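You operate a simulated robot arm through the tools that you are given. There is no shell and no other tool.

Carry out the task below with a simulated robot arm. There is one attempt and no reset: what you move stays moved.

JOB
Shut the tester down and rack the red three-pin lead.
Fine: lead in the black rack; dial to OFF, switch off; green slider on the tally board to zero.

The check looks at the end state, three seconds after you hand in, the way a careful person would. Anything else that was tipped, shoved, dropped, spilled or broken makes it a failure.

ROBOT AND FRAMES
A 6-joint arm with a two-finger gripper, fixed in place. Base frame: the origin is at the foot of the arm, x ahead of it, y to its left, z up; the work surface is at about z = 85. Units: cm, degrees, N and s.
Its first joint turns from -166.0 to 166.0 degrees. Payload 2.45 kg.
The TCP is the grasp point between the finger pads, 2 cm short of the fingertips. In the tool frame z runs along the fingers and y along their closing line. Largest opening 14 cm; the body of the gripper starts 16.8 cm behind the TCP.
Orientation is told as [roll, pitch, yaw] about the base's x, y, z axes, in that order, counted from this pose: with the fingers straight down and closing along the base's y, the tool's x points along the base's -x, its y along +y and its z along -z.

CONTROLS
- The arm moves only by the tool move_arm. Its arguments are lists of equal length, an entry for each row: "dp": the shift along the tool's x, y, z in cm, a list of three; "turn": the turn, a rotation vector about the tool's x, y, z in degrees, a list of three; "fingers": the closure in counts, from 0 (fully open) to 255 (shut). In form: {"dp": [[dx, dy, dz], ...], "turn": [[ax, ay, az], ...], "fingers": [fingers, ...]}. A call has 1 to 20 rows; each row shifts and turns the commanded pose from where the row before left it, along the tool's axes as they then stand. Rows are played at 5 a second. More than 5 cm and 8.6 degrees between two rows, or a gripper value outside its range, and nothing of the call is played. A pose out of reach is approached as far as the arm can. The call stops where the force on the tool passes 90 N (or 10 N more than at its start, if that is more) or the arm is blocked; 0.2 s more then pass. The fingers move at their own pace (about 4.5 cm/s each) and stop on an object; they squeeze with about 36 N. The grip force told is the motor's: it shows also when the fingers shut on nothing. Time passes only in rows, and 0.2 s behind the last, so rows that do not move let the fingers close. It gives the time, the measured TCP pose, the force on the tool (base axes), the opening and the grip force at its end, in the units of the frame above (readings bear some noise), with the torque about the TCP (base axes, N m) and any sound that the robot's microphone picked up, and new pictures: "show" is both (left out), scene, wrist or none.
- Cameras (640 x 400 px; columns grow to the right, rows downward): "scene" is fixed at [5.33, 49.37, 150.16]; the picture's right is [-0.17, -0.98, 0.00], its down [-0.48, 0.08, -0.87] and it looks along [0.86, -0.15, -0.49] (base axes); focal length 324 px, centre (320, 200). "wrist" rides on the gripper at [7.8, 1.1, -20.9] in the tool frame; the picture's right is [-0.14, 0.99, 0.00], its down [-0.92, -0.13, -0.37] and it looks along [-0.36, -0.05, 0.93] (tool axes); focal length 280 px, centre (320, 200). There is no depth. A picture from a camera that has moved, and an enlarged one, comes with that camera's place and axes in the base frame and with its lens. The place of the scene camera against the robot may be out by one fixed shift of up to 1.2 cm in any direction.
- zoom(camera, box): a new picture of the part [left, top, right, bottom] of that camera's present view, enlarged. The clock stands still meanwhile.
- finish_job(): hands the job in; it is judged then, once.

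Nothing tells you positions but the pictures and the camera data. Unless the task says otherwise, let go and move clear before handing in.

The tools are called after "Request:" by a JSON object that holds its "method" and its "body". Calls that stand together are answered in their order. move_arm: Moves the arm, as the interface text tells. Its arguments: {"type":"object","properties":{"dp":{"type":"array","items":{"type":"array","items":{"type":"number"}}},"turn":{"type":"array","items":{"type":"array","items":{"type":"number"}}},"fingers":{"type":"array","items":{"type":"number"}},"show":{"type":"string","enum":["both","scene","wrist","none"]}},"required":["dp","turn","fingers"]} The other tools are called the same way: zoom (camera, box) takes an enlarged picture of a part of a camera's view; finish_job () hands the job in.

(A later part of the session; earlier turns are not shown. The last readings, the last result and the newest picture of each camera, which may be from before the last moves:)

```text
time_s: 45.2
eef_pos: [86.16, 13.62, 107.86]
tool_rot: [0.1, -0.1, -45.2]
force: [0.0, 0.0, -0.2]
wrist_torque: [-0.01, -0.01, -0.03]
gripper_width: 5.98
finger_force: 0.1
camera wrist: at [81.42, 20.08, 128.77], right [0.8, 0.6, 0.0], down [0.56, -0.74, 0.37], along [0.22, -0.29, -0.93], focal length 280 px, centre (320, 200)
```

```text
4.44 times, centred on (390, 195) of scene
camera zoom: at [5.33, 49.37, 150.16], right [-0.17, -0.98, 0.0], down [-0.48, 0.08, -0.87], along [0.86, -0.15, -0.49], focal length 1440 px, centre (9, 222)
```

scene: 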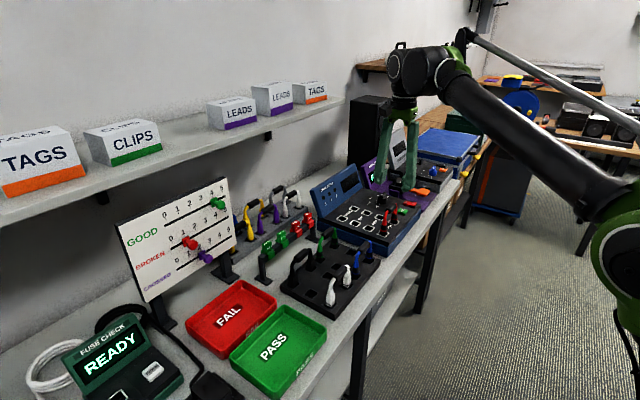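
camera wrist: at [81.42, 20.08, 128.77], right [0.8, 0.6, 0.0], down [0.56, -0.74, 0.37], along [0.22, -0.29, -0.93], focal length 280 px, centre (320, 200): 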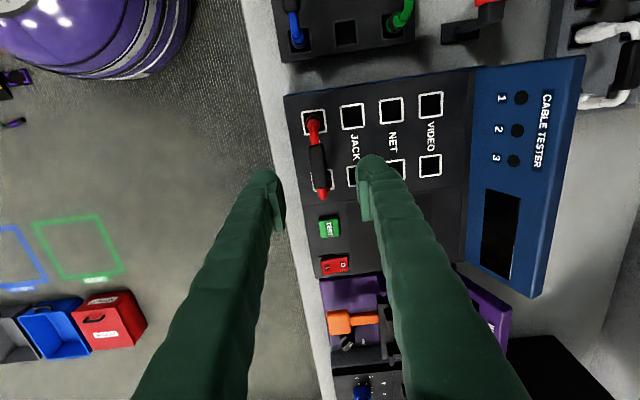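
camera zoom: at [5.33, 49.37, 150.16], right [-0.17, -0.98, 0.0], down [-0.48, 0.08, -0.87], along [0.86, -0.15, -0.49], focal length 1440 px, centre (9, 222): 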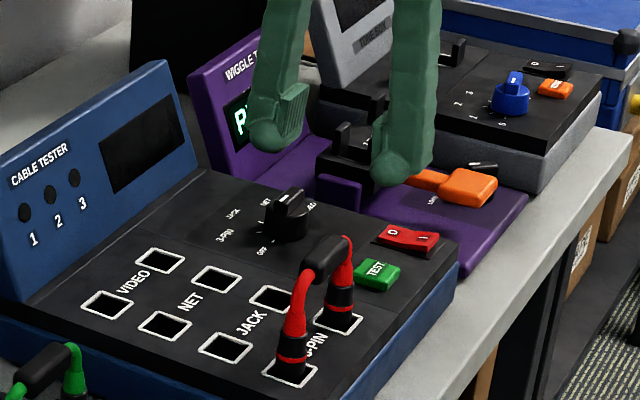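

The tool axis sits over the handle centre within about 2 mm; the handle top is at about z = 98.5. I'll descend so the pads straddle the black grip.

Request:
{"method": "move_arm", "body": {"dp": [[-0.15, -0.1, 2.5], [0, 0, 2.5], [0, 0, 2.0], [0, 0, 1.5], [0, 0, 0], [0, 0, 0]], "turn": [[0, 0, 0], [0, 0, 0], [0, 0, 0], [0, 0, 0], [0, 0, 0], [0, 0, 0]], "fingers": [146, 146, 146, 146, 146, 146], "show": "wrist"}}

Request:
{"method": "zoom", "body": {"camera": "wrist", "box": [230, 90, 410, 230]}}

Request:
{"method": "zoom", "body": {"camera": "scene", "box": [350, 170, 430, 240]}}

```text
time_s: 46.6
eef_pos: [86.38, 13.47, 99.34]
tool_rot: [0.1, -0.1, -45.1]
force: [-0.6, 0.1, -0.1]
wrist_torque: [-0.02, -0.05, -0.03]
gripper_width: 5.96
finger_force: 0.0
camera wrist: at [81.48, 19.9, 120.29], right [0.8, 0.6, 0.0], down [0.56, -0.74, 0.37], along [0.22, -0.29, -0.93], focal length 280 px, centre (320, 200)
```

wrist: 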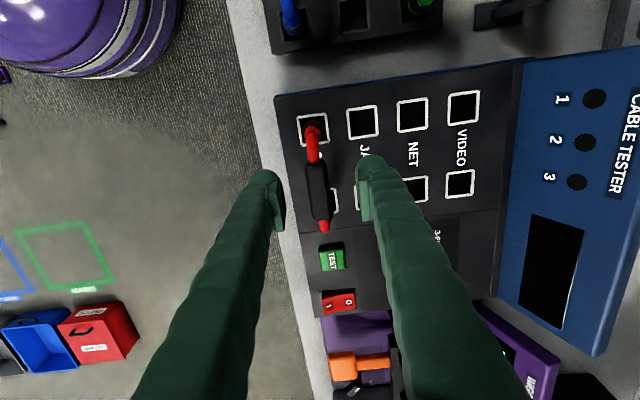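

```text
2.86 times, centred on (320, 160) of wrist
camera zoom: at [81.48, 19.9, 120.29], right [0.8, 0.6, 0.0], down [0.56, -0.74, 0.37], along [0.22, -0.29, -0.93], focal length 801 px, centre (320, 314)
```

zoom: 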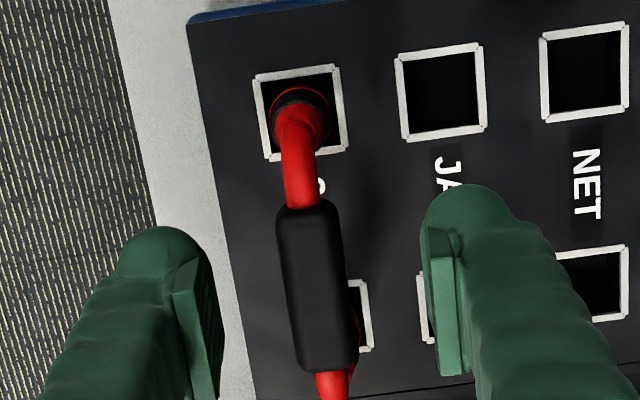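

```text
5.71 times, centred on (390, 205) of scene
camera zoom: at [5.33, 49.37, 150.16], right [-0.17, -0.98, 0.0], down [-0.48, 0.08, -0.87], along [0.86, -0.15, -0.49], focal length 1851 px, centre (-80, 171)
```

zoom: 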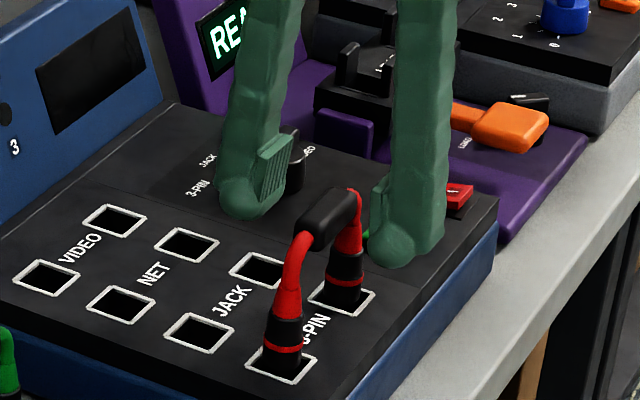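

The grip is centred exactly. I'll go down another 1.9 cm and close.

Request:
{"method": "move_arm", "body": {"dp": [[0, 0, 1.0], [0, 0, 0.9], [0, 0, 0], [0, 0, 0], [0, 0, 0], [0, 0, 0], [0, 0, 0]], "turn": [[0, 0, 0], [0, 0, 0], [0, 0, 0], [0, 0, 0], [0, 0, 0], [0, 0, 0], [0, 0, 0]], "fingers": [146, 146, 146, 255, 255, 255, 255], "show": "wrist"}}

Request:
{"method": "zoom", "body": {"camera": "wrist", "box": [230, 90, 410, 230]}}

Request:
{"method": "zoom", "body": {"camera": "scene", "box": [350, 170, 430, 240]}}

```text
time_s: 48.2
eef_pos: [86.36, 13.48, 97.49]
tool_rot: [0.0, -0.1, -45.0]
force: [0.1, -0.2, -0.7]
wrist_torque: [0.0, 0.08, 0.04]
gripper_width: 1.29
finger_force: 32.6
camera wrist: at [81.48, 19.9, 118.45], right [0.8, 0.6, 0.0], down [0.56, -0.74, 0.37], along [0.22, -0.29, -0.93], focal length 280 px, centre (320, 200)
```

wrist: 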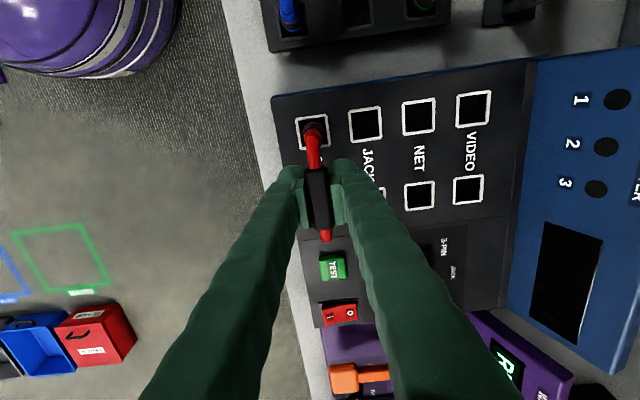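

```text
2.86 times, centred on (320, 160) of wrist
camera zoom: at [81.48, 19.9, 118.45], right [0.8, 0.6, 0.0], down [0.56, -0.74, 0.37], along [0.22, -0.29, -0.93], focal length 801 px, centre (320, 314)
```

zoom: 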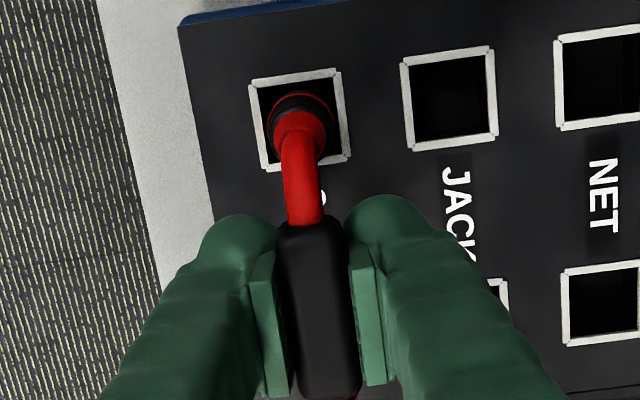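

```text
5.71 times, centred on (390, 205) of scene
camera zoom: at [5.33, 49.37, 150.16], right [-0.17, -0.98, 0.0], down [-0.48, 0.08, -0.87], along [0.86, -0.15, -0.49], focal length 1851 px, centre (-80, 171)
```

zoom: 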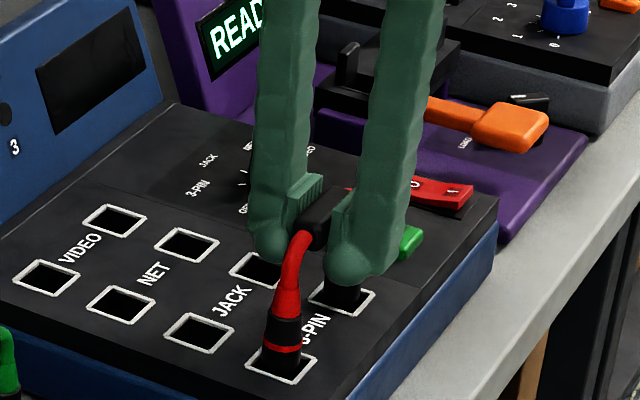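

The gripper has the handle (1.3 cm wide, 33 N). Lifting straight up slowly.

Request:
{"method": "move_arm", "body": {"dp": [[0, 0, -0.5], [0, 0, -0.8], [0, 0, -1.2], [0, 0, -1.5], [0, 0, -2], [0, 0, -2], [0, 0, -2], [0, 0, 0]], "turn": [[0, 0, 0], [0, 0, 0], [0, 0, 0], [0, 0, 0], [0, 0, 0], [0, 0, 0], [0, 0, 0], [0, 0, 0]], "fingers": [255, 255, 255, 255, 255, 255, 255, 255]}}

Request:
{"method": "zoom", "body": {"camera": "scene", "box": [340, 130, 440, 240]}}

Request:
{"method": "zoom", "body": {"camera": "wrist", "box": [230, 70, 410, 230]}}

```text
time_s: 50.0
eef_pos: [86.34, 13.35, 107.49]
tool_rot: [0.0, 0.0, -45.1]
force: [0.3, 0.1, -1.3]
wrist_torque: [0.01, 0.01, 0.03]
gripper_width: 1.32
finger_force: 35.7
camera wrist: at [81.43, 19.9, 128.43], right [0.8, 0.6, 0.0], down [0.56, -0.74, 0.37], along [0.22, -0.29, -0.93], focal length 280 px, centre (320, 200)
```

scene: 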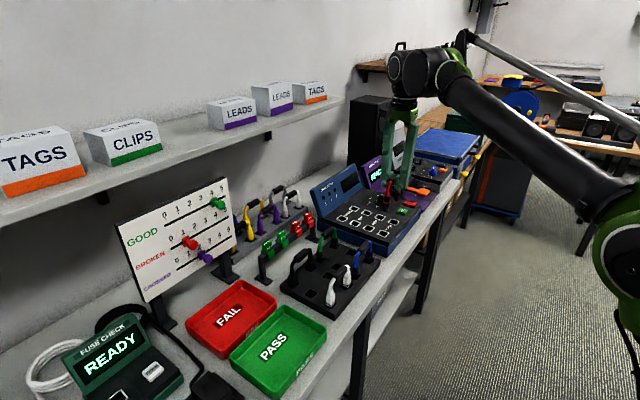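
wrist: 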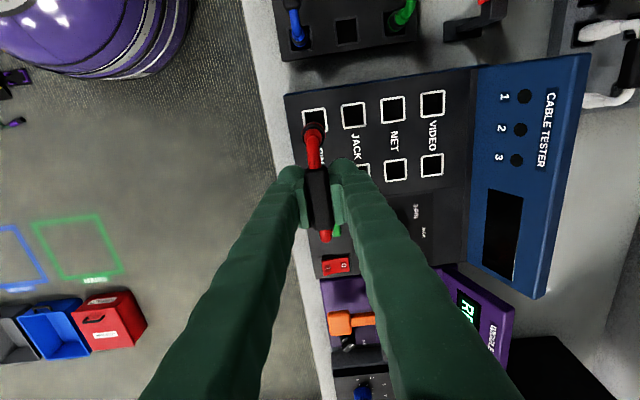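

```text
3.64 times, centred on (390, 185) of scene
camera zoom: at [5.33, 49.37, 150.16], right [-0.17, -0.98, 0.0], down [-0.48, 0.08, -0.87], along [0.86, -0.15, -0.49], focal length 1178 px, centre (66, 254)
```

zoom: 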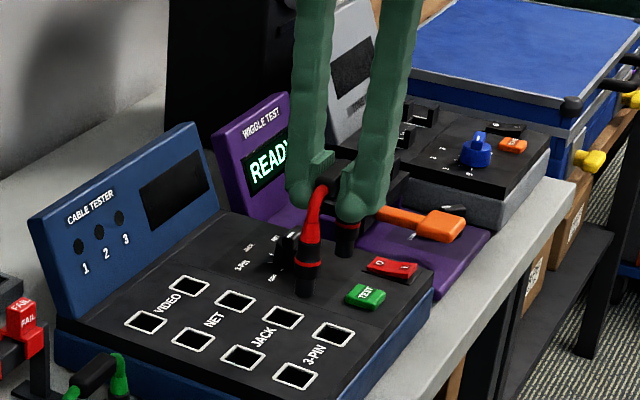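

```text
2.50 times, centred on (320, 150) of wrist
camera zoom: at [81.43, 19.9, 128.43], right [0.8, 0.6, 0.0], down [0.56, -0.74, 0.37], along [0.22, -0.29, -0.93], focal length 701 px, centre (320, 325)
```

zoom: 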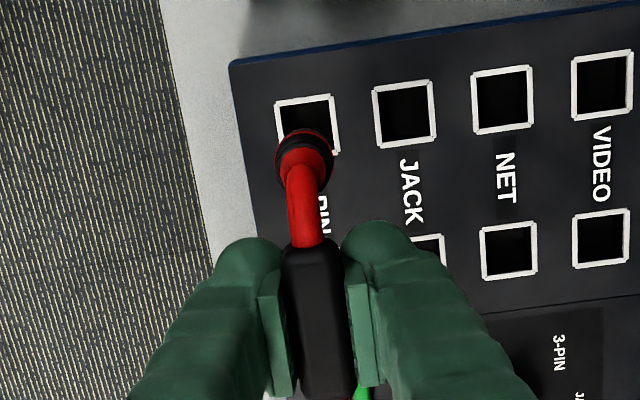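

The lead is out cleanly and hangs straight, with its plug tips about 8 cm below the TCP. I'll carry it at this height to above the free middle pair nearest the tester, between the blue and green leads.

Request:
{"method": "move_arm", "body": {"dp": [[4.56, 1.41, 0], [4.56, 1.41, 0], [4.56, 1.41, 0], [4.55, 1.41, 0], [0, 0, 0], [0, 0, 0], [0, 0, 0]], "turn": [[0, 0, 0], [0, 0, 0], [0, 0, 0], [0, 0, 0], [0, 0, 0], [0, 0, 0], [0, 0, 0]], "fingers": [255, 255, 255, 255, 255, 255, 255]}}

Request:
{"method": "zoom", "body": {"camera": "wrist", "box": [230, 60, 410, 230]}}

Request:
{"method": "zoom", "body": {"camera": "scene", "box": [260, 170, 400, 310]}}

```text
time_s: 51.6
eef_pos: [77.5, 30.39, 107.54]
tool_rot: [0.1, -0.1, -45.1]
force: [0.4, 0.1, -1.3]
wrist_torque: [-0.02, 0.0, 0.01]
gripper_width: 1.32
finger_force: 36.2
camera wrist: at [72.53, 36.9, 128.42], right [0.8, 0.6, 0.0], down [0.56, -0.74, 0.37], along [0.22, -0.29, -0.93], focal length 280 px, centre (320, 200)
```

scene: 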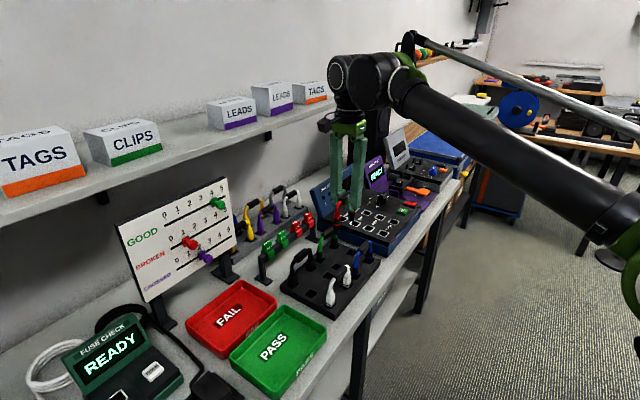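
wrist: 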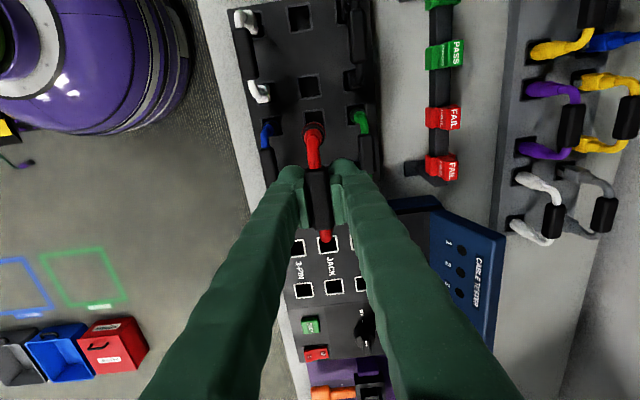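

```text
2.35 times, centred on (320, 145) of wrist
camera zoom: at [72.53, 36.9, 128.42], right [0.8, 0.6, 0.0], down [0.56, -0.74, 0.37], along [0.22, -0.29, -0.93], focal length 660 px, centre (320, 329)
```

zoom: 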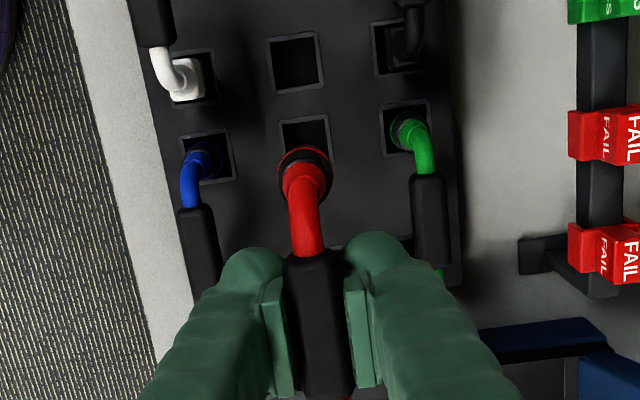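

```text
2.86 times, centred on (330, 240) of scene
camera zoom: at [5.33, 49.37, 150.16], right [-0.17, -0.98, 0.0], down [-0.48, 0.08, -0.87], along [0.86, -0.15, -0.49], focal length 926 px, centre (291, 86)
```

zoom: 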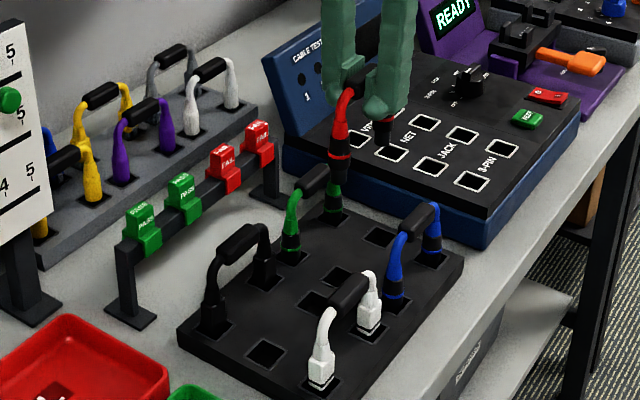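

Plug and hole are nearly aligned. I'll nudge about 2 mm and descend until the plug tips are roughly 4 cm above the rack.

Request:
{"method": "move_arm", "body": {"dp": [[-0.05, -0.15, 2], [0, 0, 2], [0, 0, 2], [0, 0, 1.5], [0, 0, 0], [0, 0, 0], [0, 0, 0]], "turn": [[0, 0, 0], [0, 0, 0], [0, 0, 0], [0, 0, 0], [0, 0, 0], [0, 0, 0], [0, 0, 0]], "fingers": [255, 255, 255, 255, 255, 255, 255]}}

Request:
{"method": "zoom", "body": {"camera": "wrist", "box": [260, 80, 380, 180]}}

Request:
{"method": "zoom", "body": {"camera": "scene", "box": [290, 200, 390, 290]}}

```text
time_s: 53.2
eef_pos: [77.34, 30.27, 99.93]
tool_rot: [0.1, -0.2, -45.0]
force: [-0.2, -0.6, -0.8]
wrist_torque: [-0.02, 0.0, -0.01]
gripper_width: 1.31
finger_force: 36.4
camera wrist: at [72.5, 36.7, 120.89], right [0.8, 0.6, 0.0], down [0.56, -0.74, 0.37], along [0.22, -0.29, -0.93], focal length 280 px, centre (320, 200)
```

scene: 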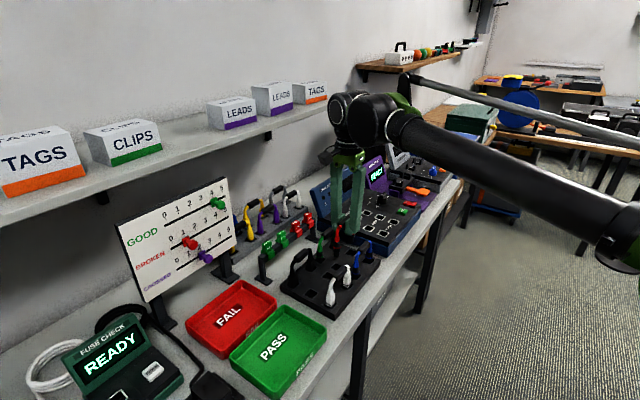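
wrist: 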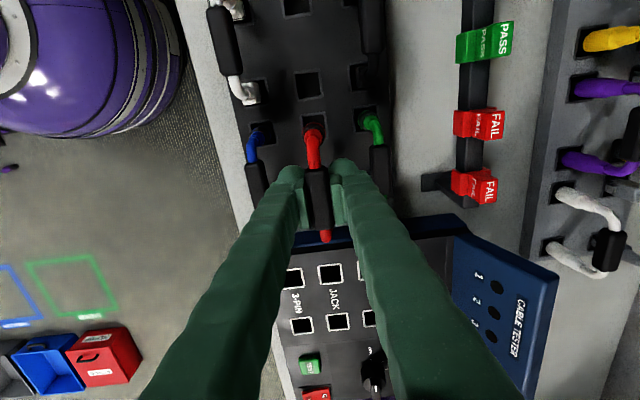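

```text
4.00 times, centred on (320, 130) of wrist
camera zoom: at [72.5, 36.7, 120.89], right [0.8, 0.6, 0.0], down [0.56, -0.74, 0.37], along [0.22, -0.29, -0.93], focal length 1122 px, centre (320, 480)
```

zoom: 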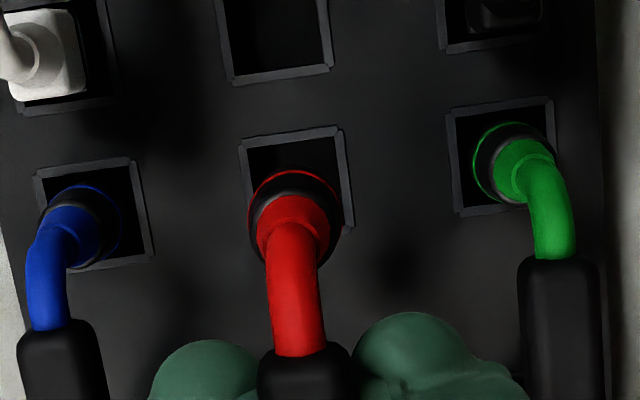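

```text
4.44 times, centred on (340, 245) of scene
camera zoom: at [5.33, 49.37, 150.16], right [-0.17, -0.98, 0.0], down [-0.48, 0.08, -0.87], along [0.86, -0.15, -0.49], focal length 1440 px, centre (231, 0)
```

zoom: 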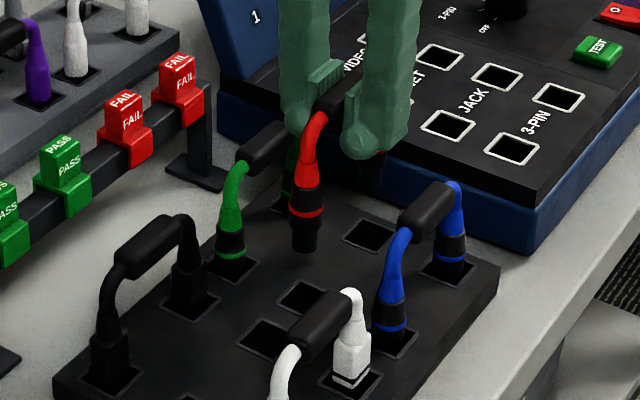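

The plug is within about 1 mm of the hole centre. I'll shift 1 mm and descend slowly into the rack, watching the force.

Request:
{"method": "move_arm", "body": {"dp": [[-0.1, 0, 1.0], [0, 0, 1.0], [0, 0, 1.0], [0, 0, 0.6], [0, 0, 0.5], [0, 0, 0.5], [0, 0, 0]], "turn": [[0, 0, 0], [0, 0, 0], [0, 0, 0], [0, 0, 0], [0, 0, 0], [0, 0, 0], [0, 0, 0]], "fingers": [255, 255, 255, 255, 255, 255, 255]}}

Request:
{"method": "zoom", "body": {"camera": "wrist", "box": [260, 80, 380, 180]}}

Request:
{"method": "zoom", "body": {"camera": "scene", "box": [290, 200, 390, 290]}}

```text
time_s: 54.8
eef_pos: [77.42, 30.03, 95.33]
tool_rot: [0.0, 0.0, -45.0]
force: [-0.5, -0.3, -1.5]
wrist_torque: [-0.02, 0.01, -0.04]
gripper_width: 1.34
finger_force: 35.9
camera wrist: at [72.57, 36.57, 116.33], right [0.8, 0.6, 0.0], down [0.56, -0.74, 0.37], along [0.22, -0.29, -0.93], focal length 280 px, centre (320, 200)
```

scene: 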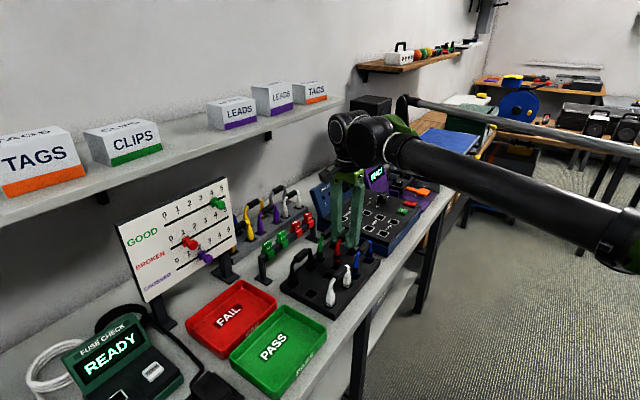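
wrist: 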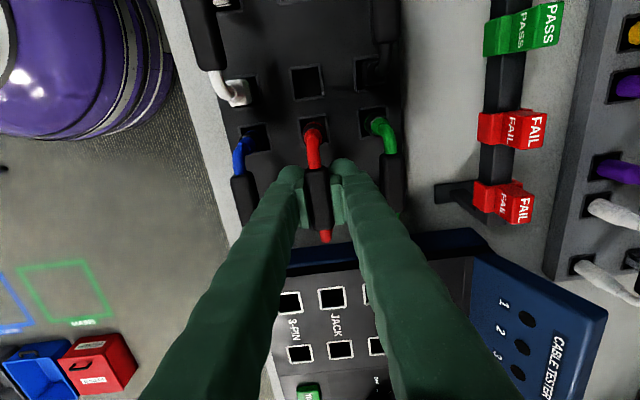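

```text
4.00 times, centred on (320, 130) of wrist
camera zoom: at [72.57, 36.57, 116.33], right [0.8, 0.6, 0.0], down [0.56, -0.74, 0.37], along [0.22, -0.29, -0.93], focal length 1122 px, centre (320, 480)
```

zoom: 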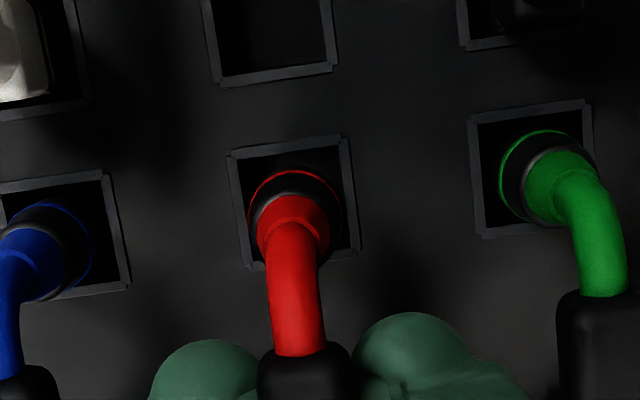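

```text
4.44 times, centred on (340, 245) of scene
camera zoom: at [5.33, 49.37, 150.16], right [-0.17, -0.98, 0.0], down [-0.48, 0.08, -0.87], along [0.86, -0.15, -0.49], focal length 1440 px, centre (231, 0)
```

zoom: 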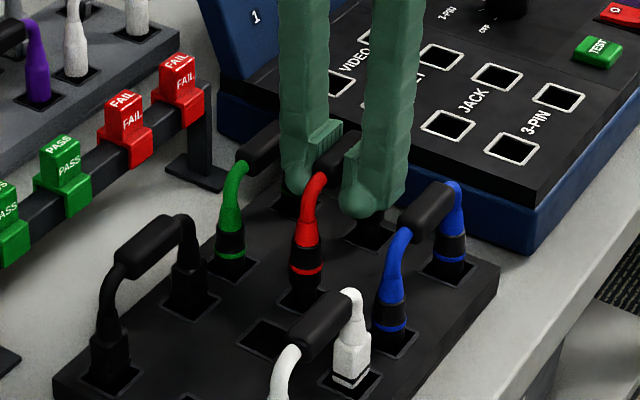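

The plug tips are entering the holes with no side force. I'll continue the last 1.4 cm gently.

Request:
{"method": "move_arm", "body": {"dp": [[0, 0, 0.35], [0, 0, 0.35], [0, 0, 0.3], [0, 0, 0.3], [0, 0, 0]], "turn": [[0, 0, 0], [0, 0, 0], [0, 0, 0], [0, 0, 0], [0, 0, 0]], "fingers": [255, 255, 255, 255, 255], "show": "none"}}

Request:
{"method": "zoom", "body": {"camera": "wrist", "box": [260, 80, 380, 180]}}

Request:
{"method": "zoom", "body": {"camera": "scene", "box": [290, 200, 390, 290]}}

```text
time_s: 56.0
eef_pos: [77.5, 30.2, 94.14]
tool_rot: [0.1, -0.1, -45.0]
force: [0.9, -0.9, -1.2]
wrist_torque: [0.0, -0.02, -0.04]
gripper_width: 1.31
finger_force: 35.9
```

```text
4.00 times, centred on (320, 130) of wrist
camera zoom: at [72.58, 36.57, 115.05], right [0.8, 0.6, 0.0], down [0.56, -0.74, 0.37], along [0.22, -0.29, -0.93], focal length 1122 px, centre (320, 480)
```

zoom: 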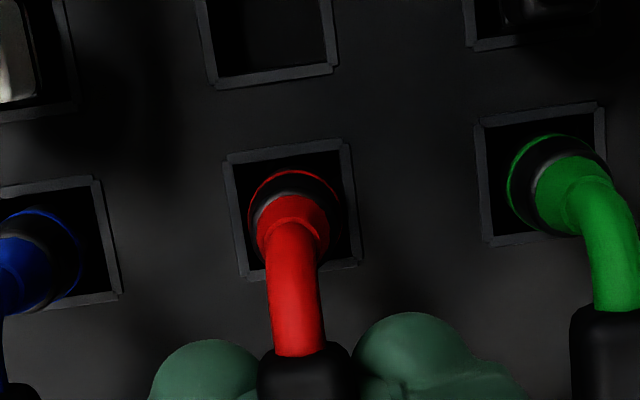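

```text
4.44 times, centred on (340, 245) of scene
camera zoom: at [5.33, 49.37, 150.16], right [-0.17, -0.98, 0.0], down [-0.48, 0.08, -0.87], along [0.86, -0.15, -0.49], focal length 1440 px, centre (231, 0)
```

zoom: 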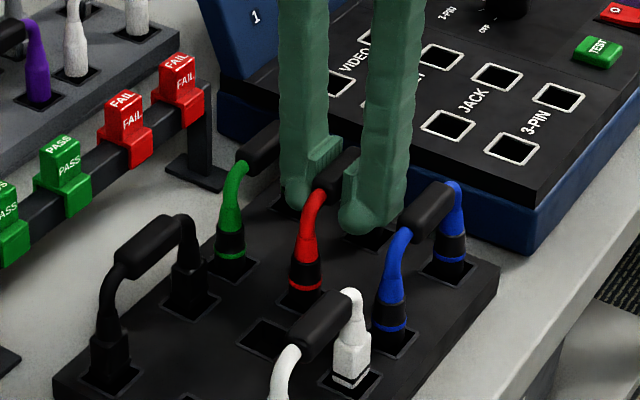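

No resistance yet; compared with the green lead it is a little high. I'll keep lowering in small steps until it seats.

Request:
{"method": "move_arm", "body": {"dp": [[0, 0, 0.2], [0, 0, 0.2], [0, 0, 0.2], [0, 0, 0]], "turn": [[0, 0, 0], [0, 0, 0], [0, 0, 0], [0, 0, 0]], "fingers": [255, 255, 255, 255], "show": "none"}}

Request:
{"method": "zoom", "body": {"camera": "scene", "box": [310, 215, 370, 270]}}

```text
time_s: 57.0
eef_pos: [77.4, 30.03, 93.78]
tool_rot: [0.2, -0.2, -45.1]
force: [12.2, 2.0, 67.1]
wrist_torque: [0.19, -0.19, 0.04]
gripper_width: 1.33
finger_force: 35.5
```

```text
7.27 times, centred on (340, 242) of scene
camera zoom: at [5.33, 49.37, 150.16], right [-0.17, -0.98, 0.0], down [-0.48, 0.08, -0.87], along [0.86, -0.15, -0.49], focal length 2356 px, centre (174, -109)
```

zoom: 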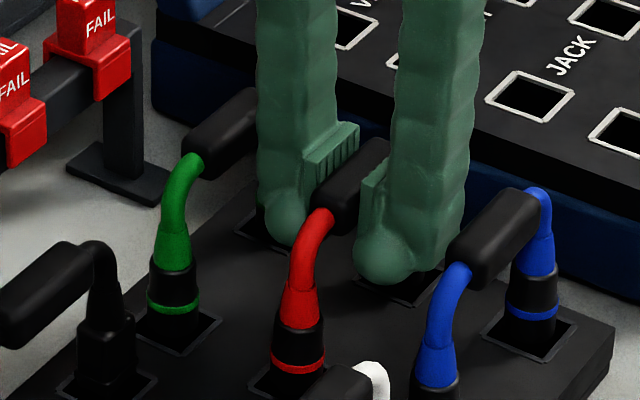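

It has seated (the upward force rose at z ≈ 93.8). I'll relax the press, open just enough to release between the neighbouring leads, and lift.

Request:
{"method": "move_arm", "body": {"dp": [[0, 0, -0.2], [0, 0, -0.1], [0, 0, 0], [0, 0, 0], [0, 0, 0]], "turn": [[0, 0, 0], [0, 0, 0], [0, 0, 0], [0, 0, 0], [0, 0, 0]], "fingers": [255, 255, 205, 205, 205]}}

Request:
{"method": "zoom", "body": {"camera": "scene", "box": [300, 205, 380, 275]}}

Request:
{"method": "zoom", "body": {"camera": "wrist", "box": [240, 80, 400, 230]}}

```text
time_s: 58.2
eef_pos: [77.56, 29.98, 93.78]
tool_rot: [0.1, -0.1, -45.1]
force: [0.9, 0.2, -0.7]
wrist_torque: [0.01, 0.0, -0.03]
gripper_width: 2.75
finger_force: 0.0
camera wrist: at [72.6, 36.56, 114.72], right [0.8, 0.6, 0.0], down [0.56, -0.74, 0.37], along [0.22, -0.29, -0.93], focal length 280 px, centre (320, 200)
```

scene: 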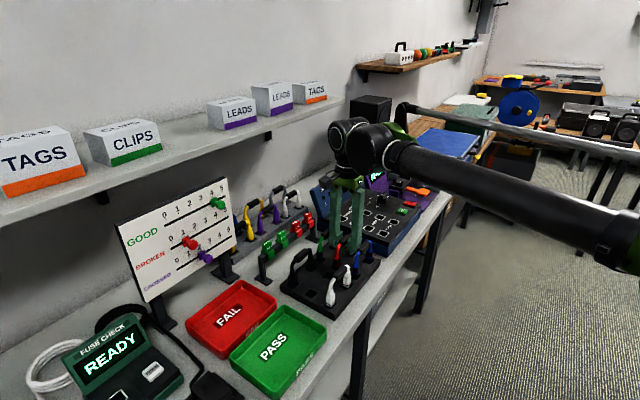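
wrist: 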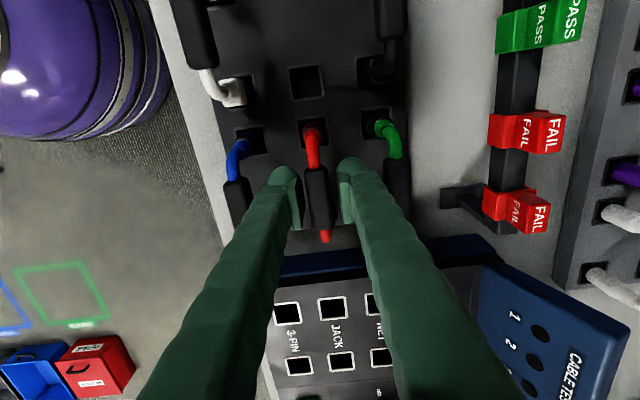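

```text
5.71 times, centred on (340, 240) of scene
camera zoom: at [5.33, 49.37, 150.16], right [-0.17, -0.98, 0.0], down [-0.48, 0.08, -0.87], along [0.86, -0.15, -0.49], focal length 1851 px, centre (206, -29)
```

zoom: 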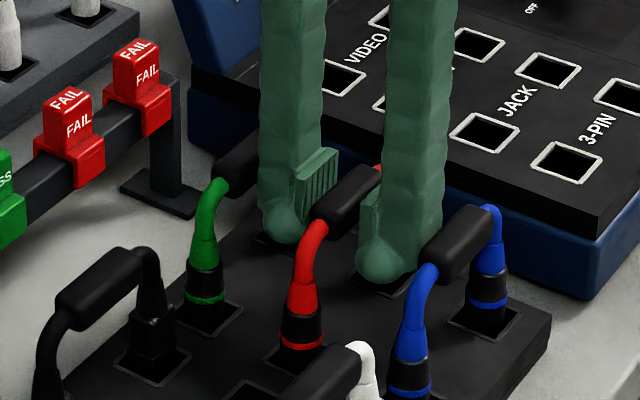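

```text
2.67 times, centred on (320, 155) of wrist
camera zoom: at [72.6, 36.56, 114.72], right [0.8, 0.6, 0.0], down [0.56, -0.74, 0.37], along [0.22, -0.29, -0.93], focal length 748 px, centre (320, 320)
```

zoom: 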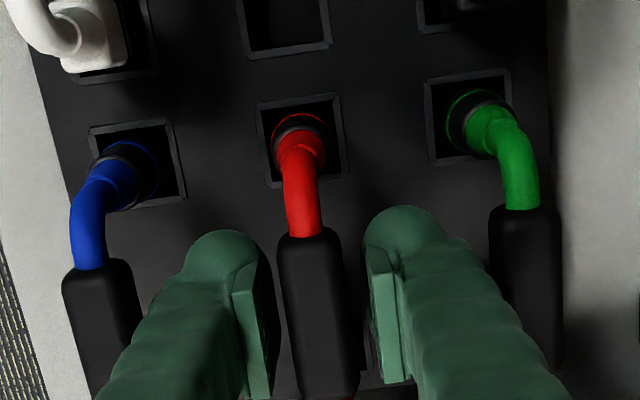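

The lead stands upright in the rack and the fingers are clear of its neighbours. Lifting straight up.

Request:
{"method": "move_arm", "body": {"dp": [[0, 0, -1.0], [0, 0, -2.0], [0, 0, -3], [0, 0, -4], [0, 0, -4], [0, 0, 0]], "turn": [[0, 0, 0], [0, 0, 0], [0, 0, 0], [0, 0, 0], [0, 0, 0], [0, 0, 0]], "fingers": [205, 205, 205, 205, 205, 205]}}

Request:
{"method": "zoom", "body": {"camera": "scene", "box": [270, 195, 390, 315]}}

Request:
{"method": "zoom", "body": {"camera": "wrist", "box": [240, 60, 400, 230]}}

```text
time_s: 59.6
eef_pos: [77.35, 30.13, 107.71]
tool_rot: [0.1, -0.1, -45.1]
force: [-0.3, 0.5, -0.4]
wrist_torque: [-0.02, 0.02, 0.01]
gripper_width: 2.73
finger_force: 0.0
camera wrist: at [72.47, 36.56, 128.77], right [0.8, 0.6, 0.0], down [0.56, -0.74, 0.37], along [0.22, -0.29, -0.93], focal length 280 px, centre (320, 200)
```

scene: 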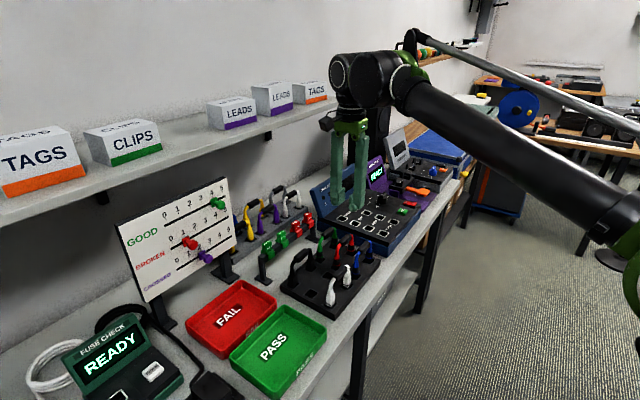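
wrist: 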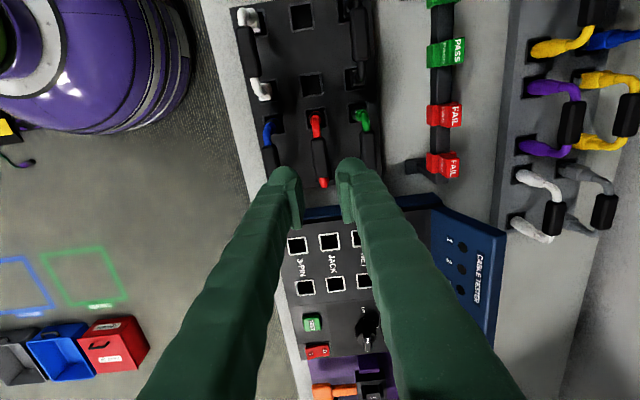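

```text
3.33 times, centred on (330, 255) of scene
camera zoom: at [5.33, 49.37, 150.16], right [-0.17, -0.98, 0.0], down [-0.48, 0.08, -0.87], along [0.86, -0.15, -0.49], focal length 1080 px, centre (287, 17)
```

zoom: 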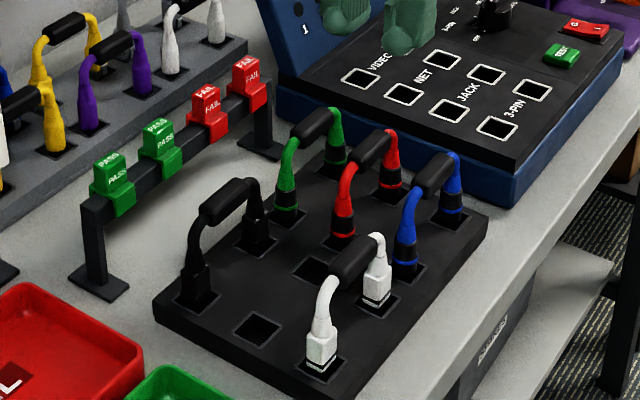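

```text
2.35 times, centred on (320, 145) of wrist
camera zoom: at [72.47, 36.56, 128.77], right [0.8, 0.6, 0.0], down [0.56, -0.74, 0.37], along [0.22, -0.29, -0.93], focal length 660 px, centre (320, 329)
```

zoom: 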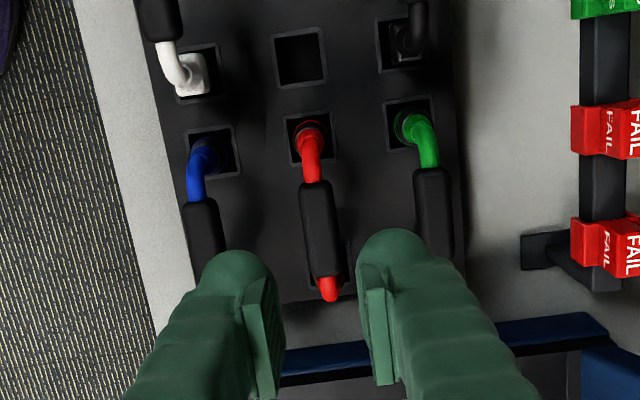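

The red lead is neatly racked. Last is the tally board: its face is near-vertical at about n = 97.5 under the shelf's front edge, and the green knob is near (72.8, 60.9, 112.8). I'll move to a staging point in front of the board and swing the yaw to +45°.

Request:
{"method": "move_arm", "body": {"dp": [[3.63, -0.15, -2.43], [3.63, -0.15, -2.43], [3.63, -0.15, -2.43], [3.63, -0.15, -2.43], [3.63, -0.15, -2.43], [3.63, -0.15, -2.43], [3.63, -0.15, -2.43], [0, 0, 0], [0, 0, 0], [0, 0, 0], [0, 0, 0], [0, 0, 0], [0, 0, 0], [0, 0, 0], [0, 0, 0], [0, 0, 0], [0, 0, 0], [0, 0, 0], [0, 0, 0], [0, 0, 0]], "turn": [[0, 0, 0], [0, 0, 0], [0, 0, 0], [0, 0, 0], [0, 0, 0], [0, 0, 0], [0, 0, 0], [0, 0, -7.5], [0, 0, -7.5], [0, 0, -7.5], [0, 0, -7.5], [0, 0, -7.5], [0, 0, -7.5], [0, 0, -7.5], [0, 0, -7.5], [0, 0, -7.5], [0, 0, -7.5], [0, 0, -7.5], [0, 0, -7.5], [0, 0, 0]], "fingers": [205, 205, 205, 205, 205, 205, 205, 205, 205, 205, 205, 205, 205, 205, 205, 205, 205, 205, 205, 205]}}

```text
time_s: 63.8
eef_pos: [58.73, 47.34, 124.72]
tool_rot: [0.0, -0.1, 45.0]
force: [0.1, 0.3, 0.5]
wrist_torque: [0.02, -0.02, 0.02]
gripper_width: 2.72
finger_force: 0.1
camera wrist: at [52.28, 42.75, 145.68], right [-0.6, 0.8, 0.0], down [0.74, 0.56, 0.37], along [0.3, 0.22, -0.93], focal length 280 px, centre (320, 200)
```

scene: 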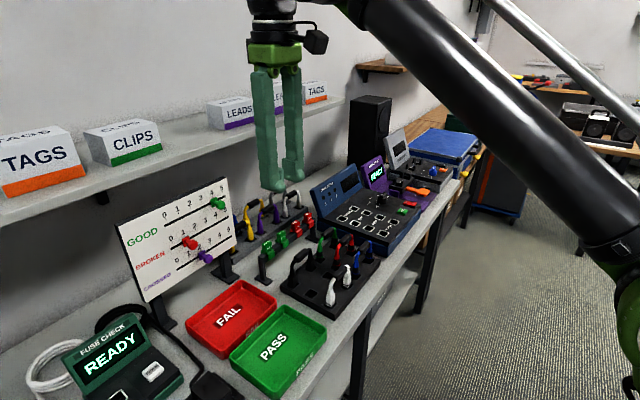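
wrist: 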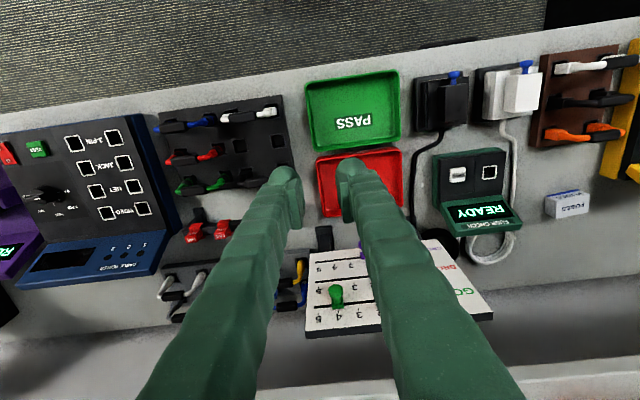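

Everything looks undisturbed. Now I'll tilt the tool toward the board by about 60°, keeping the TCP in place.

Request:
{"method": "move_arm", "body": {"dp": [[0, 0, 0], [0, 0, 0], [0, 0, 0], [0, 0, 0], [0, 0, 0], [0, 0, 0], [0, 0, 0], [0, 0, 0], [0, 0, 0], [0, 0, 0]], "turn": [[0, -7.5, 0], [0, -7.5, 0], [0, -7.5, 0], [0, -7.5, 0], [0, -7.5, 0], [0, -7.5, 0], [0, -7.5, 0], [0, -7.5, 0], [0, 0, 0], [0, 0, 0]], "fingers": [205, 205, 205, 205, 205, 205, 205, 205, 205, 205]}}

```text
time_s: 66.0
eef_pos: [58.67, 47.27, 124.75]
tool_rot: [-0.2, -60.1, 45.1]
force: [-0.2, -0.4, 0.2]
wrist_torque: [-0.02, 0.01, 0.01]
gripper_width: 2.74
finger_force: 0.1
camera wrist: at [42.27, 32.73, 128.45], right [-0.65, 0.75, 0.12], down [0.19, 0.01, 0.98], along [0.74, 0.66, -0.15], focal length 280 px, centre (320, 200)
```

scene: 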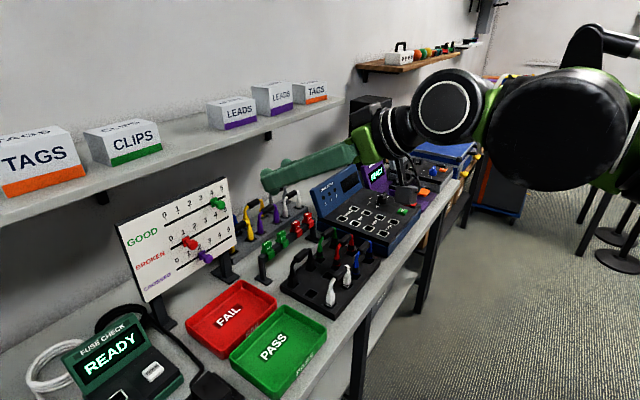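
wrist: 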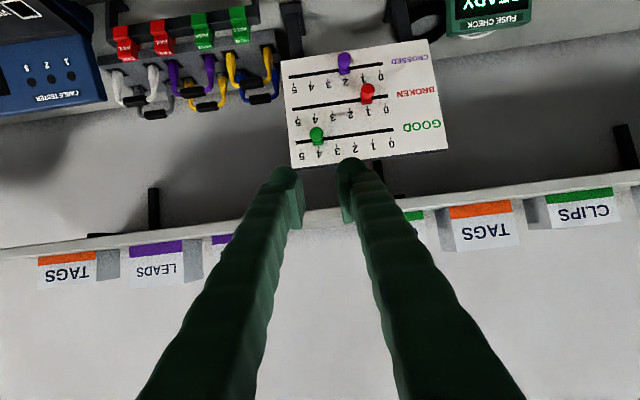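

This is an excellent head-on (upside-down) view of the board. I'll zoom in to measure the rails and the knobs.

Request:
{"method": "zoom", "body": {"camera": "wrist", "box": [275, 35, 455, 175]}}

Request:
{"method": "zoom", "body": {"camera": "scene", "box": [110, 170, 250, 310]}}

```text
2.86 times, centred on (365, 105) of wrist
camera zoom: at [42.27, 32.73, 128.45], right [-0.65, 0.75, 0.12], down [0.19, 0.01, 0.98], along [0.74, 0.66, -0.15], focal length 801 px, centre (191, 471)
```

zoom: 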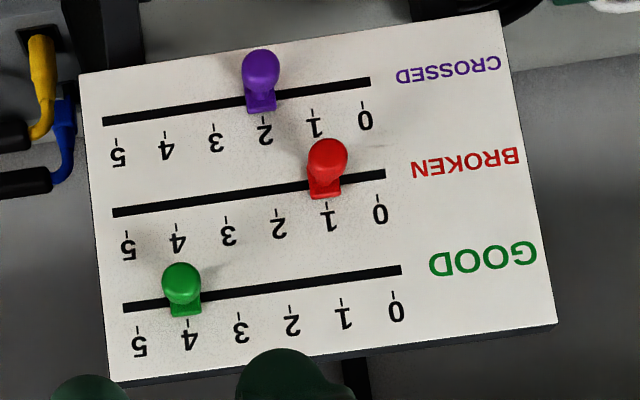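

```text
2.86 times, centred on (180, 240) of scene
camera zoom: at [5.33, 49.37, 150.16], right [-0.17, -0.98, 0.0], down [-0.48, 0.08, -0.87], along [0.86, -0.15, -0.49], focal length 926 px, centre (720, 86)
```

zoom: 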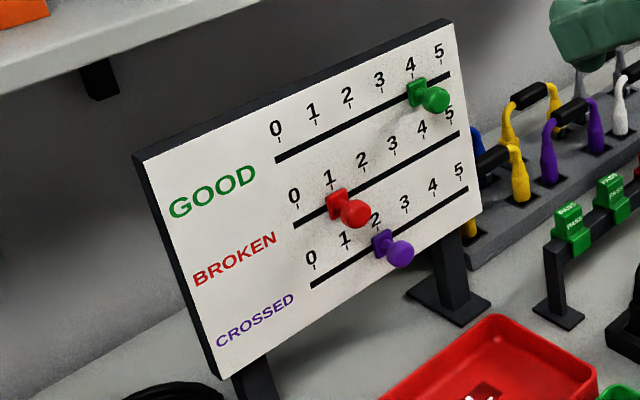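

I'll advance 13 cm along the tool axis for a closer second view of the board, still about 4 cm short of the knob.

Request:
{"method": "move_arm", "body": {"dp": [[0.1, 0, 4.3], [0.1, 0, 4.3], [0.1, 0, 4.3], [0, 0, 0], [0, 0, 0]], "turn": [[0, 0, 0], [0, 0, 0], [0, 0, 0], [0, 0, 0], [0, 0, 0]], "fingers": [160, 160, 160, 160, 160]}}

Request:
{"method": "zoom", "body": {"camera": "wrist", "box": [255, 20, 495, 210]}}

Request:
{"method": "zoom", "body": {"camera": "scene", "box": [110, 150, 270, 310]}}

```text
time_s: 67.2
eef_pos: [66.54, 55.1, 117.99]
tool_rot: [-0.1, -60.1, 45.2]
force: [0.1, -0.7, -0.6]
wrist_torque: [-0.01, -0.03, -0.04]
gripper_width: 5.24
finger_force: 0.2
camera wrist: at [50.05, 40.55, 121.78], right [-0.65, 0.75, 0.12], down [0.19, 0.01, 0.98], along [0.74, 0.66, -0.15], focal length 280 px, centre (320, 200)
```

scene: 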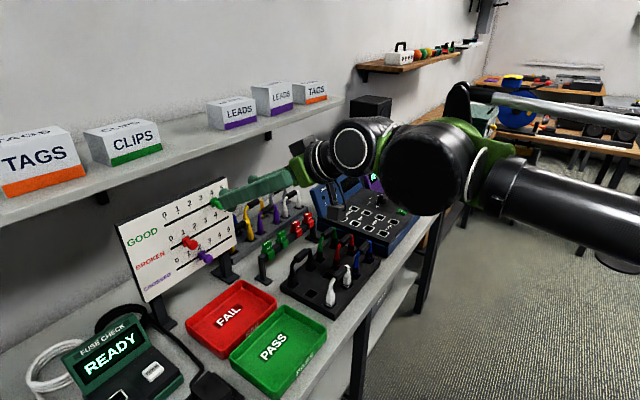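
wrist: 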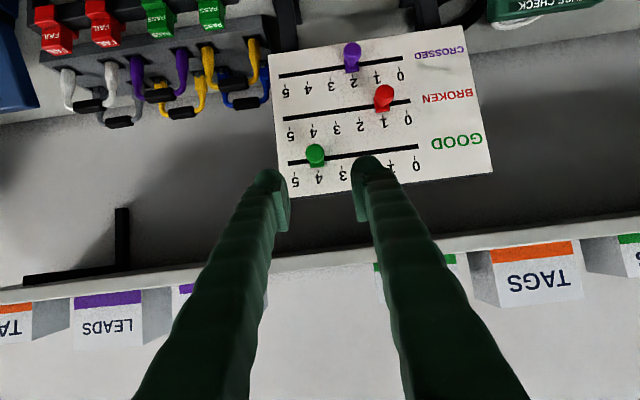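

```text
2.11 times, centred on (375, 115) of wrist
camera zoom: at [50.05, 40.55, 121.78], right [-0.65, 0.75, 0.12], down [0.19, 0.01, 0.98], along [0.74, 0.66, -0.15], focal length 590 px, centre (204, 379)
```

zoom: 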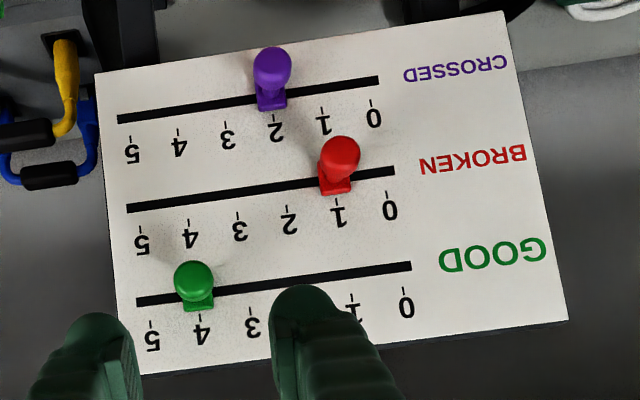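

```text
2.50 times, centred on (190, 230) of scene
camera zoom: at [5.33, 49.37, 150.16], right [-0.17, -0.98, 0.0], down [-0.48, 0.08, -0.87], along [0.86, -0.15, -0.49], focal length 810 px, centre (645, 125)
```

zoom: 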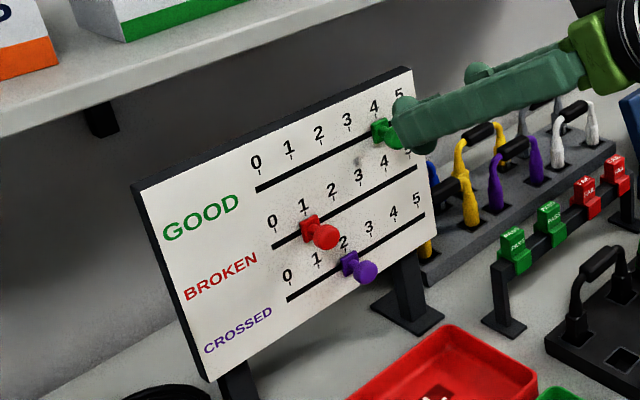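

The green knob's ball is at about e = 8.3–8.6, n = 95.4, z = 111.6, aligned with tick 4, and the 0 tick is 12.3 cm further along -e. I'll line up and advance part-way.

Request:
{"method": "move_arm", "body": {"dp": [[0.43, -0.22, 2.5], [0.43, -0.22, 2.5], [0, 0, 1.5], [0, 0, 0], [0, 0, 0]], "turn": [[0, 0, 0], [0, 0, 0], [0, 0, 0], [0, 0, 0], [0, 0, 0]], "fingers": [160, 160, 160, 160, 160]}}

Request:
{"method": "zoom", "body": {"camera": "wrist", "box": [240, 60, 420, 220]}}

Request:
{"method": "zoom", "body": {"camera": "scene", "box": [150, 150, 270, 270]}}

```text
time_s: 68.4
eef_pos: [70.4, 58.46, 114.12]
tool_rot: [-0.2, -60.1, 45.1]
force: [0.0, -0.1, -0.6]
wrist_torque: [0.0, 0.01, -0.05]
gripper_width: 5.23
finger_force: 0.0
camera wrist: at [54.03, 43.94, 117.77], right [-0.65, 0.75, 0.12], down [0.19, 0.01, 0.98], along [0.74, 0.66, -0.15], focal length 280 px, centre (320, 200)
```

scene: 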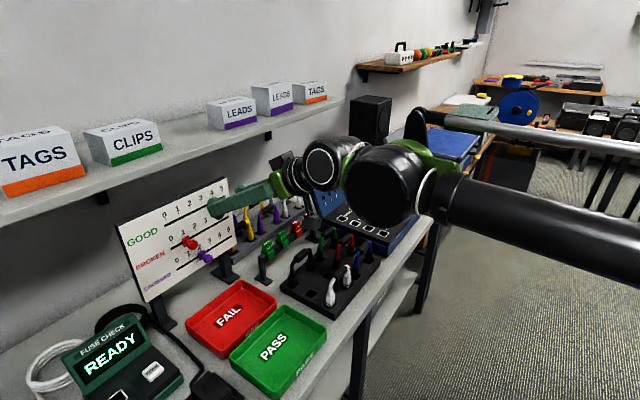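
wrist: 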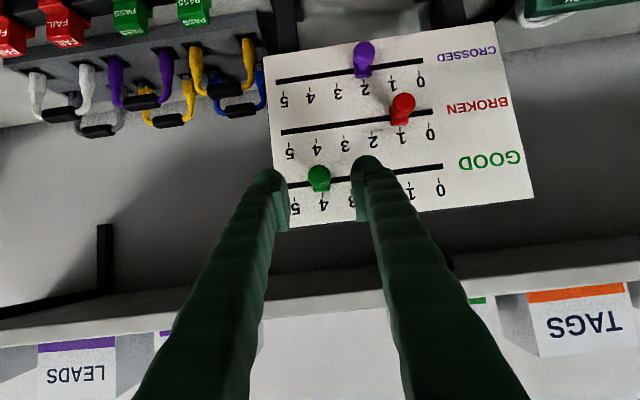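

```text
2.50 times, centred on (330, 140) of wrist
camera zoom: at [54.03, 43.94, 117.77], right [-0.65, 0.75, 0.12], down [0.19, 0.01, 0.98], along [0.74, 0.66, -0.15], focal length 701 px, centre (295, 350)
```

zoom: 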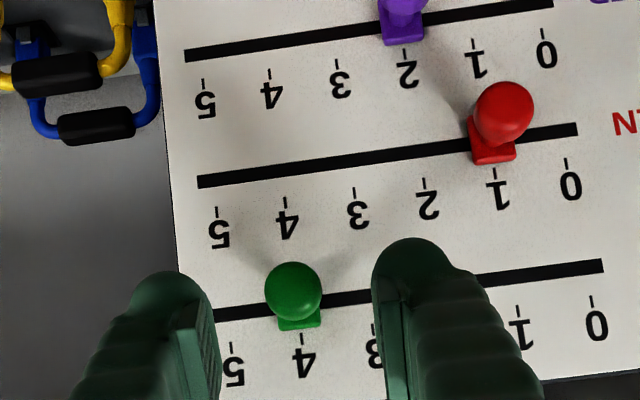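

```text
3.33 times, centred on (210, 210) of scene
camera zoom: at [5.33, 49.37, 150.16], right [-0.17, -0.98, 0.0], down [-0.48, 0.08, -0.87], along [0.86, -0.15, -0.49], focal length 1080 px, centre (687, 167)
```

zoom: 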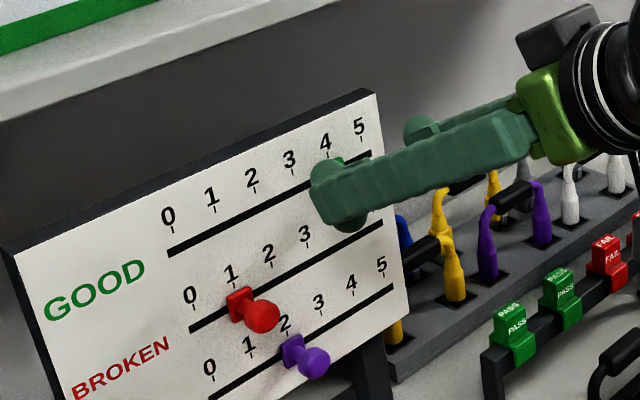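

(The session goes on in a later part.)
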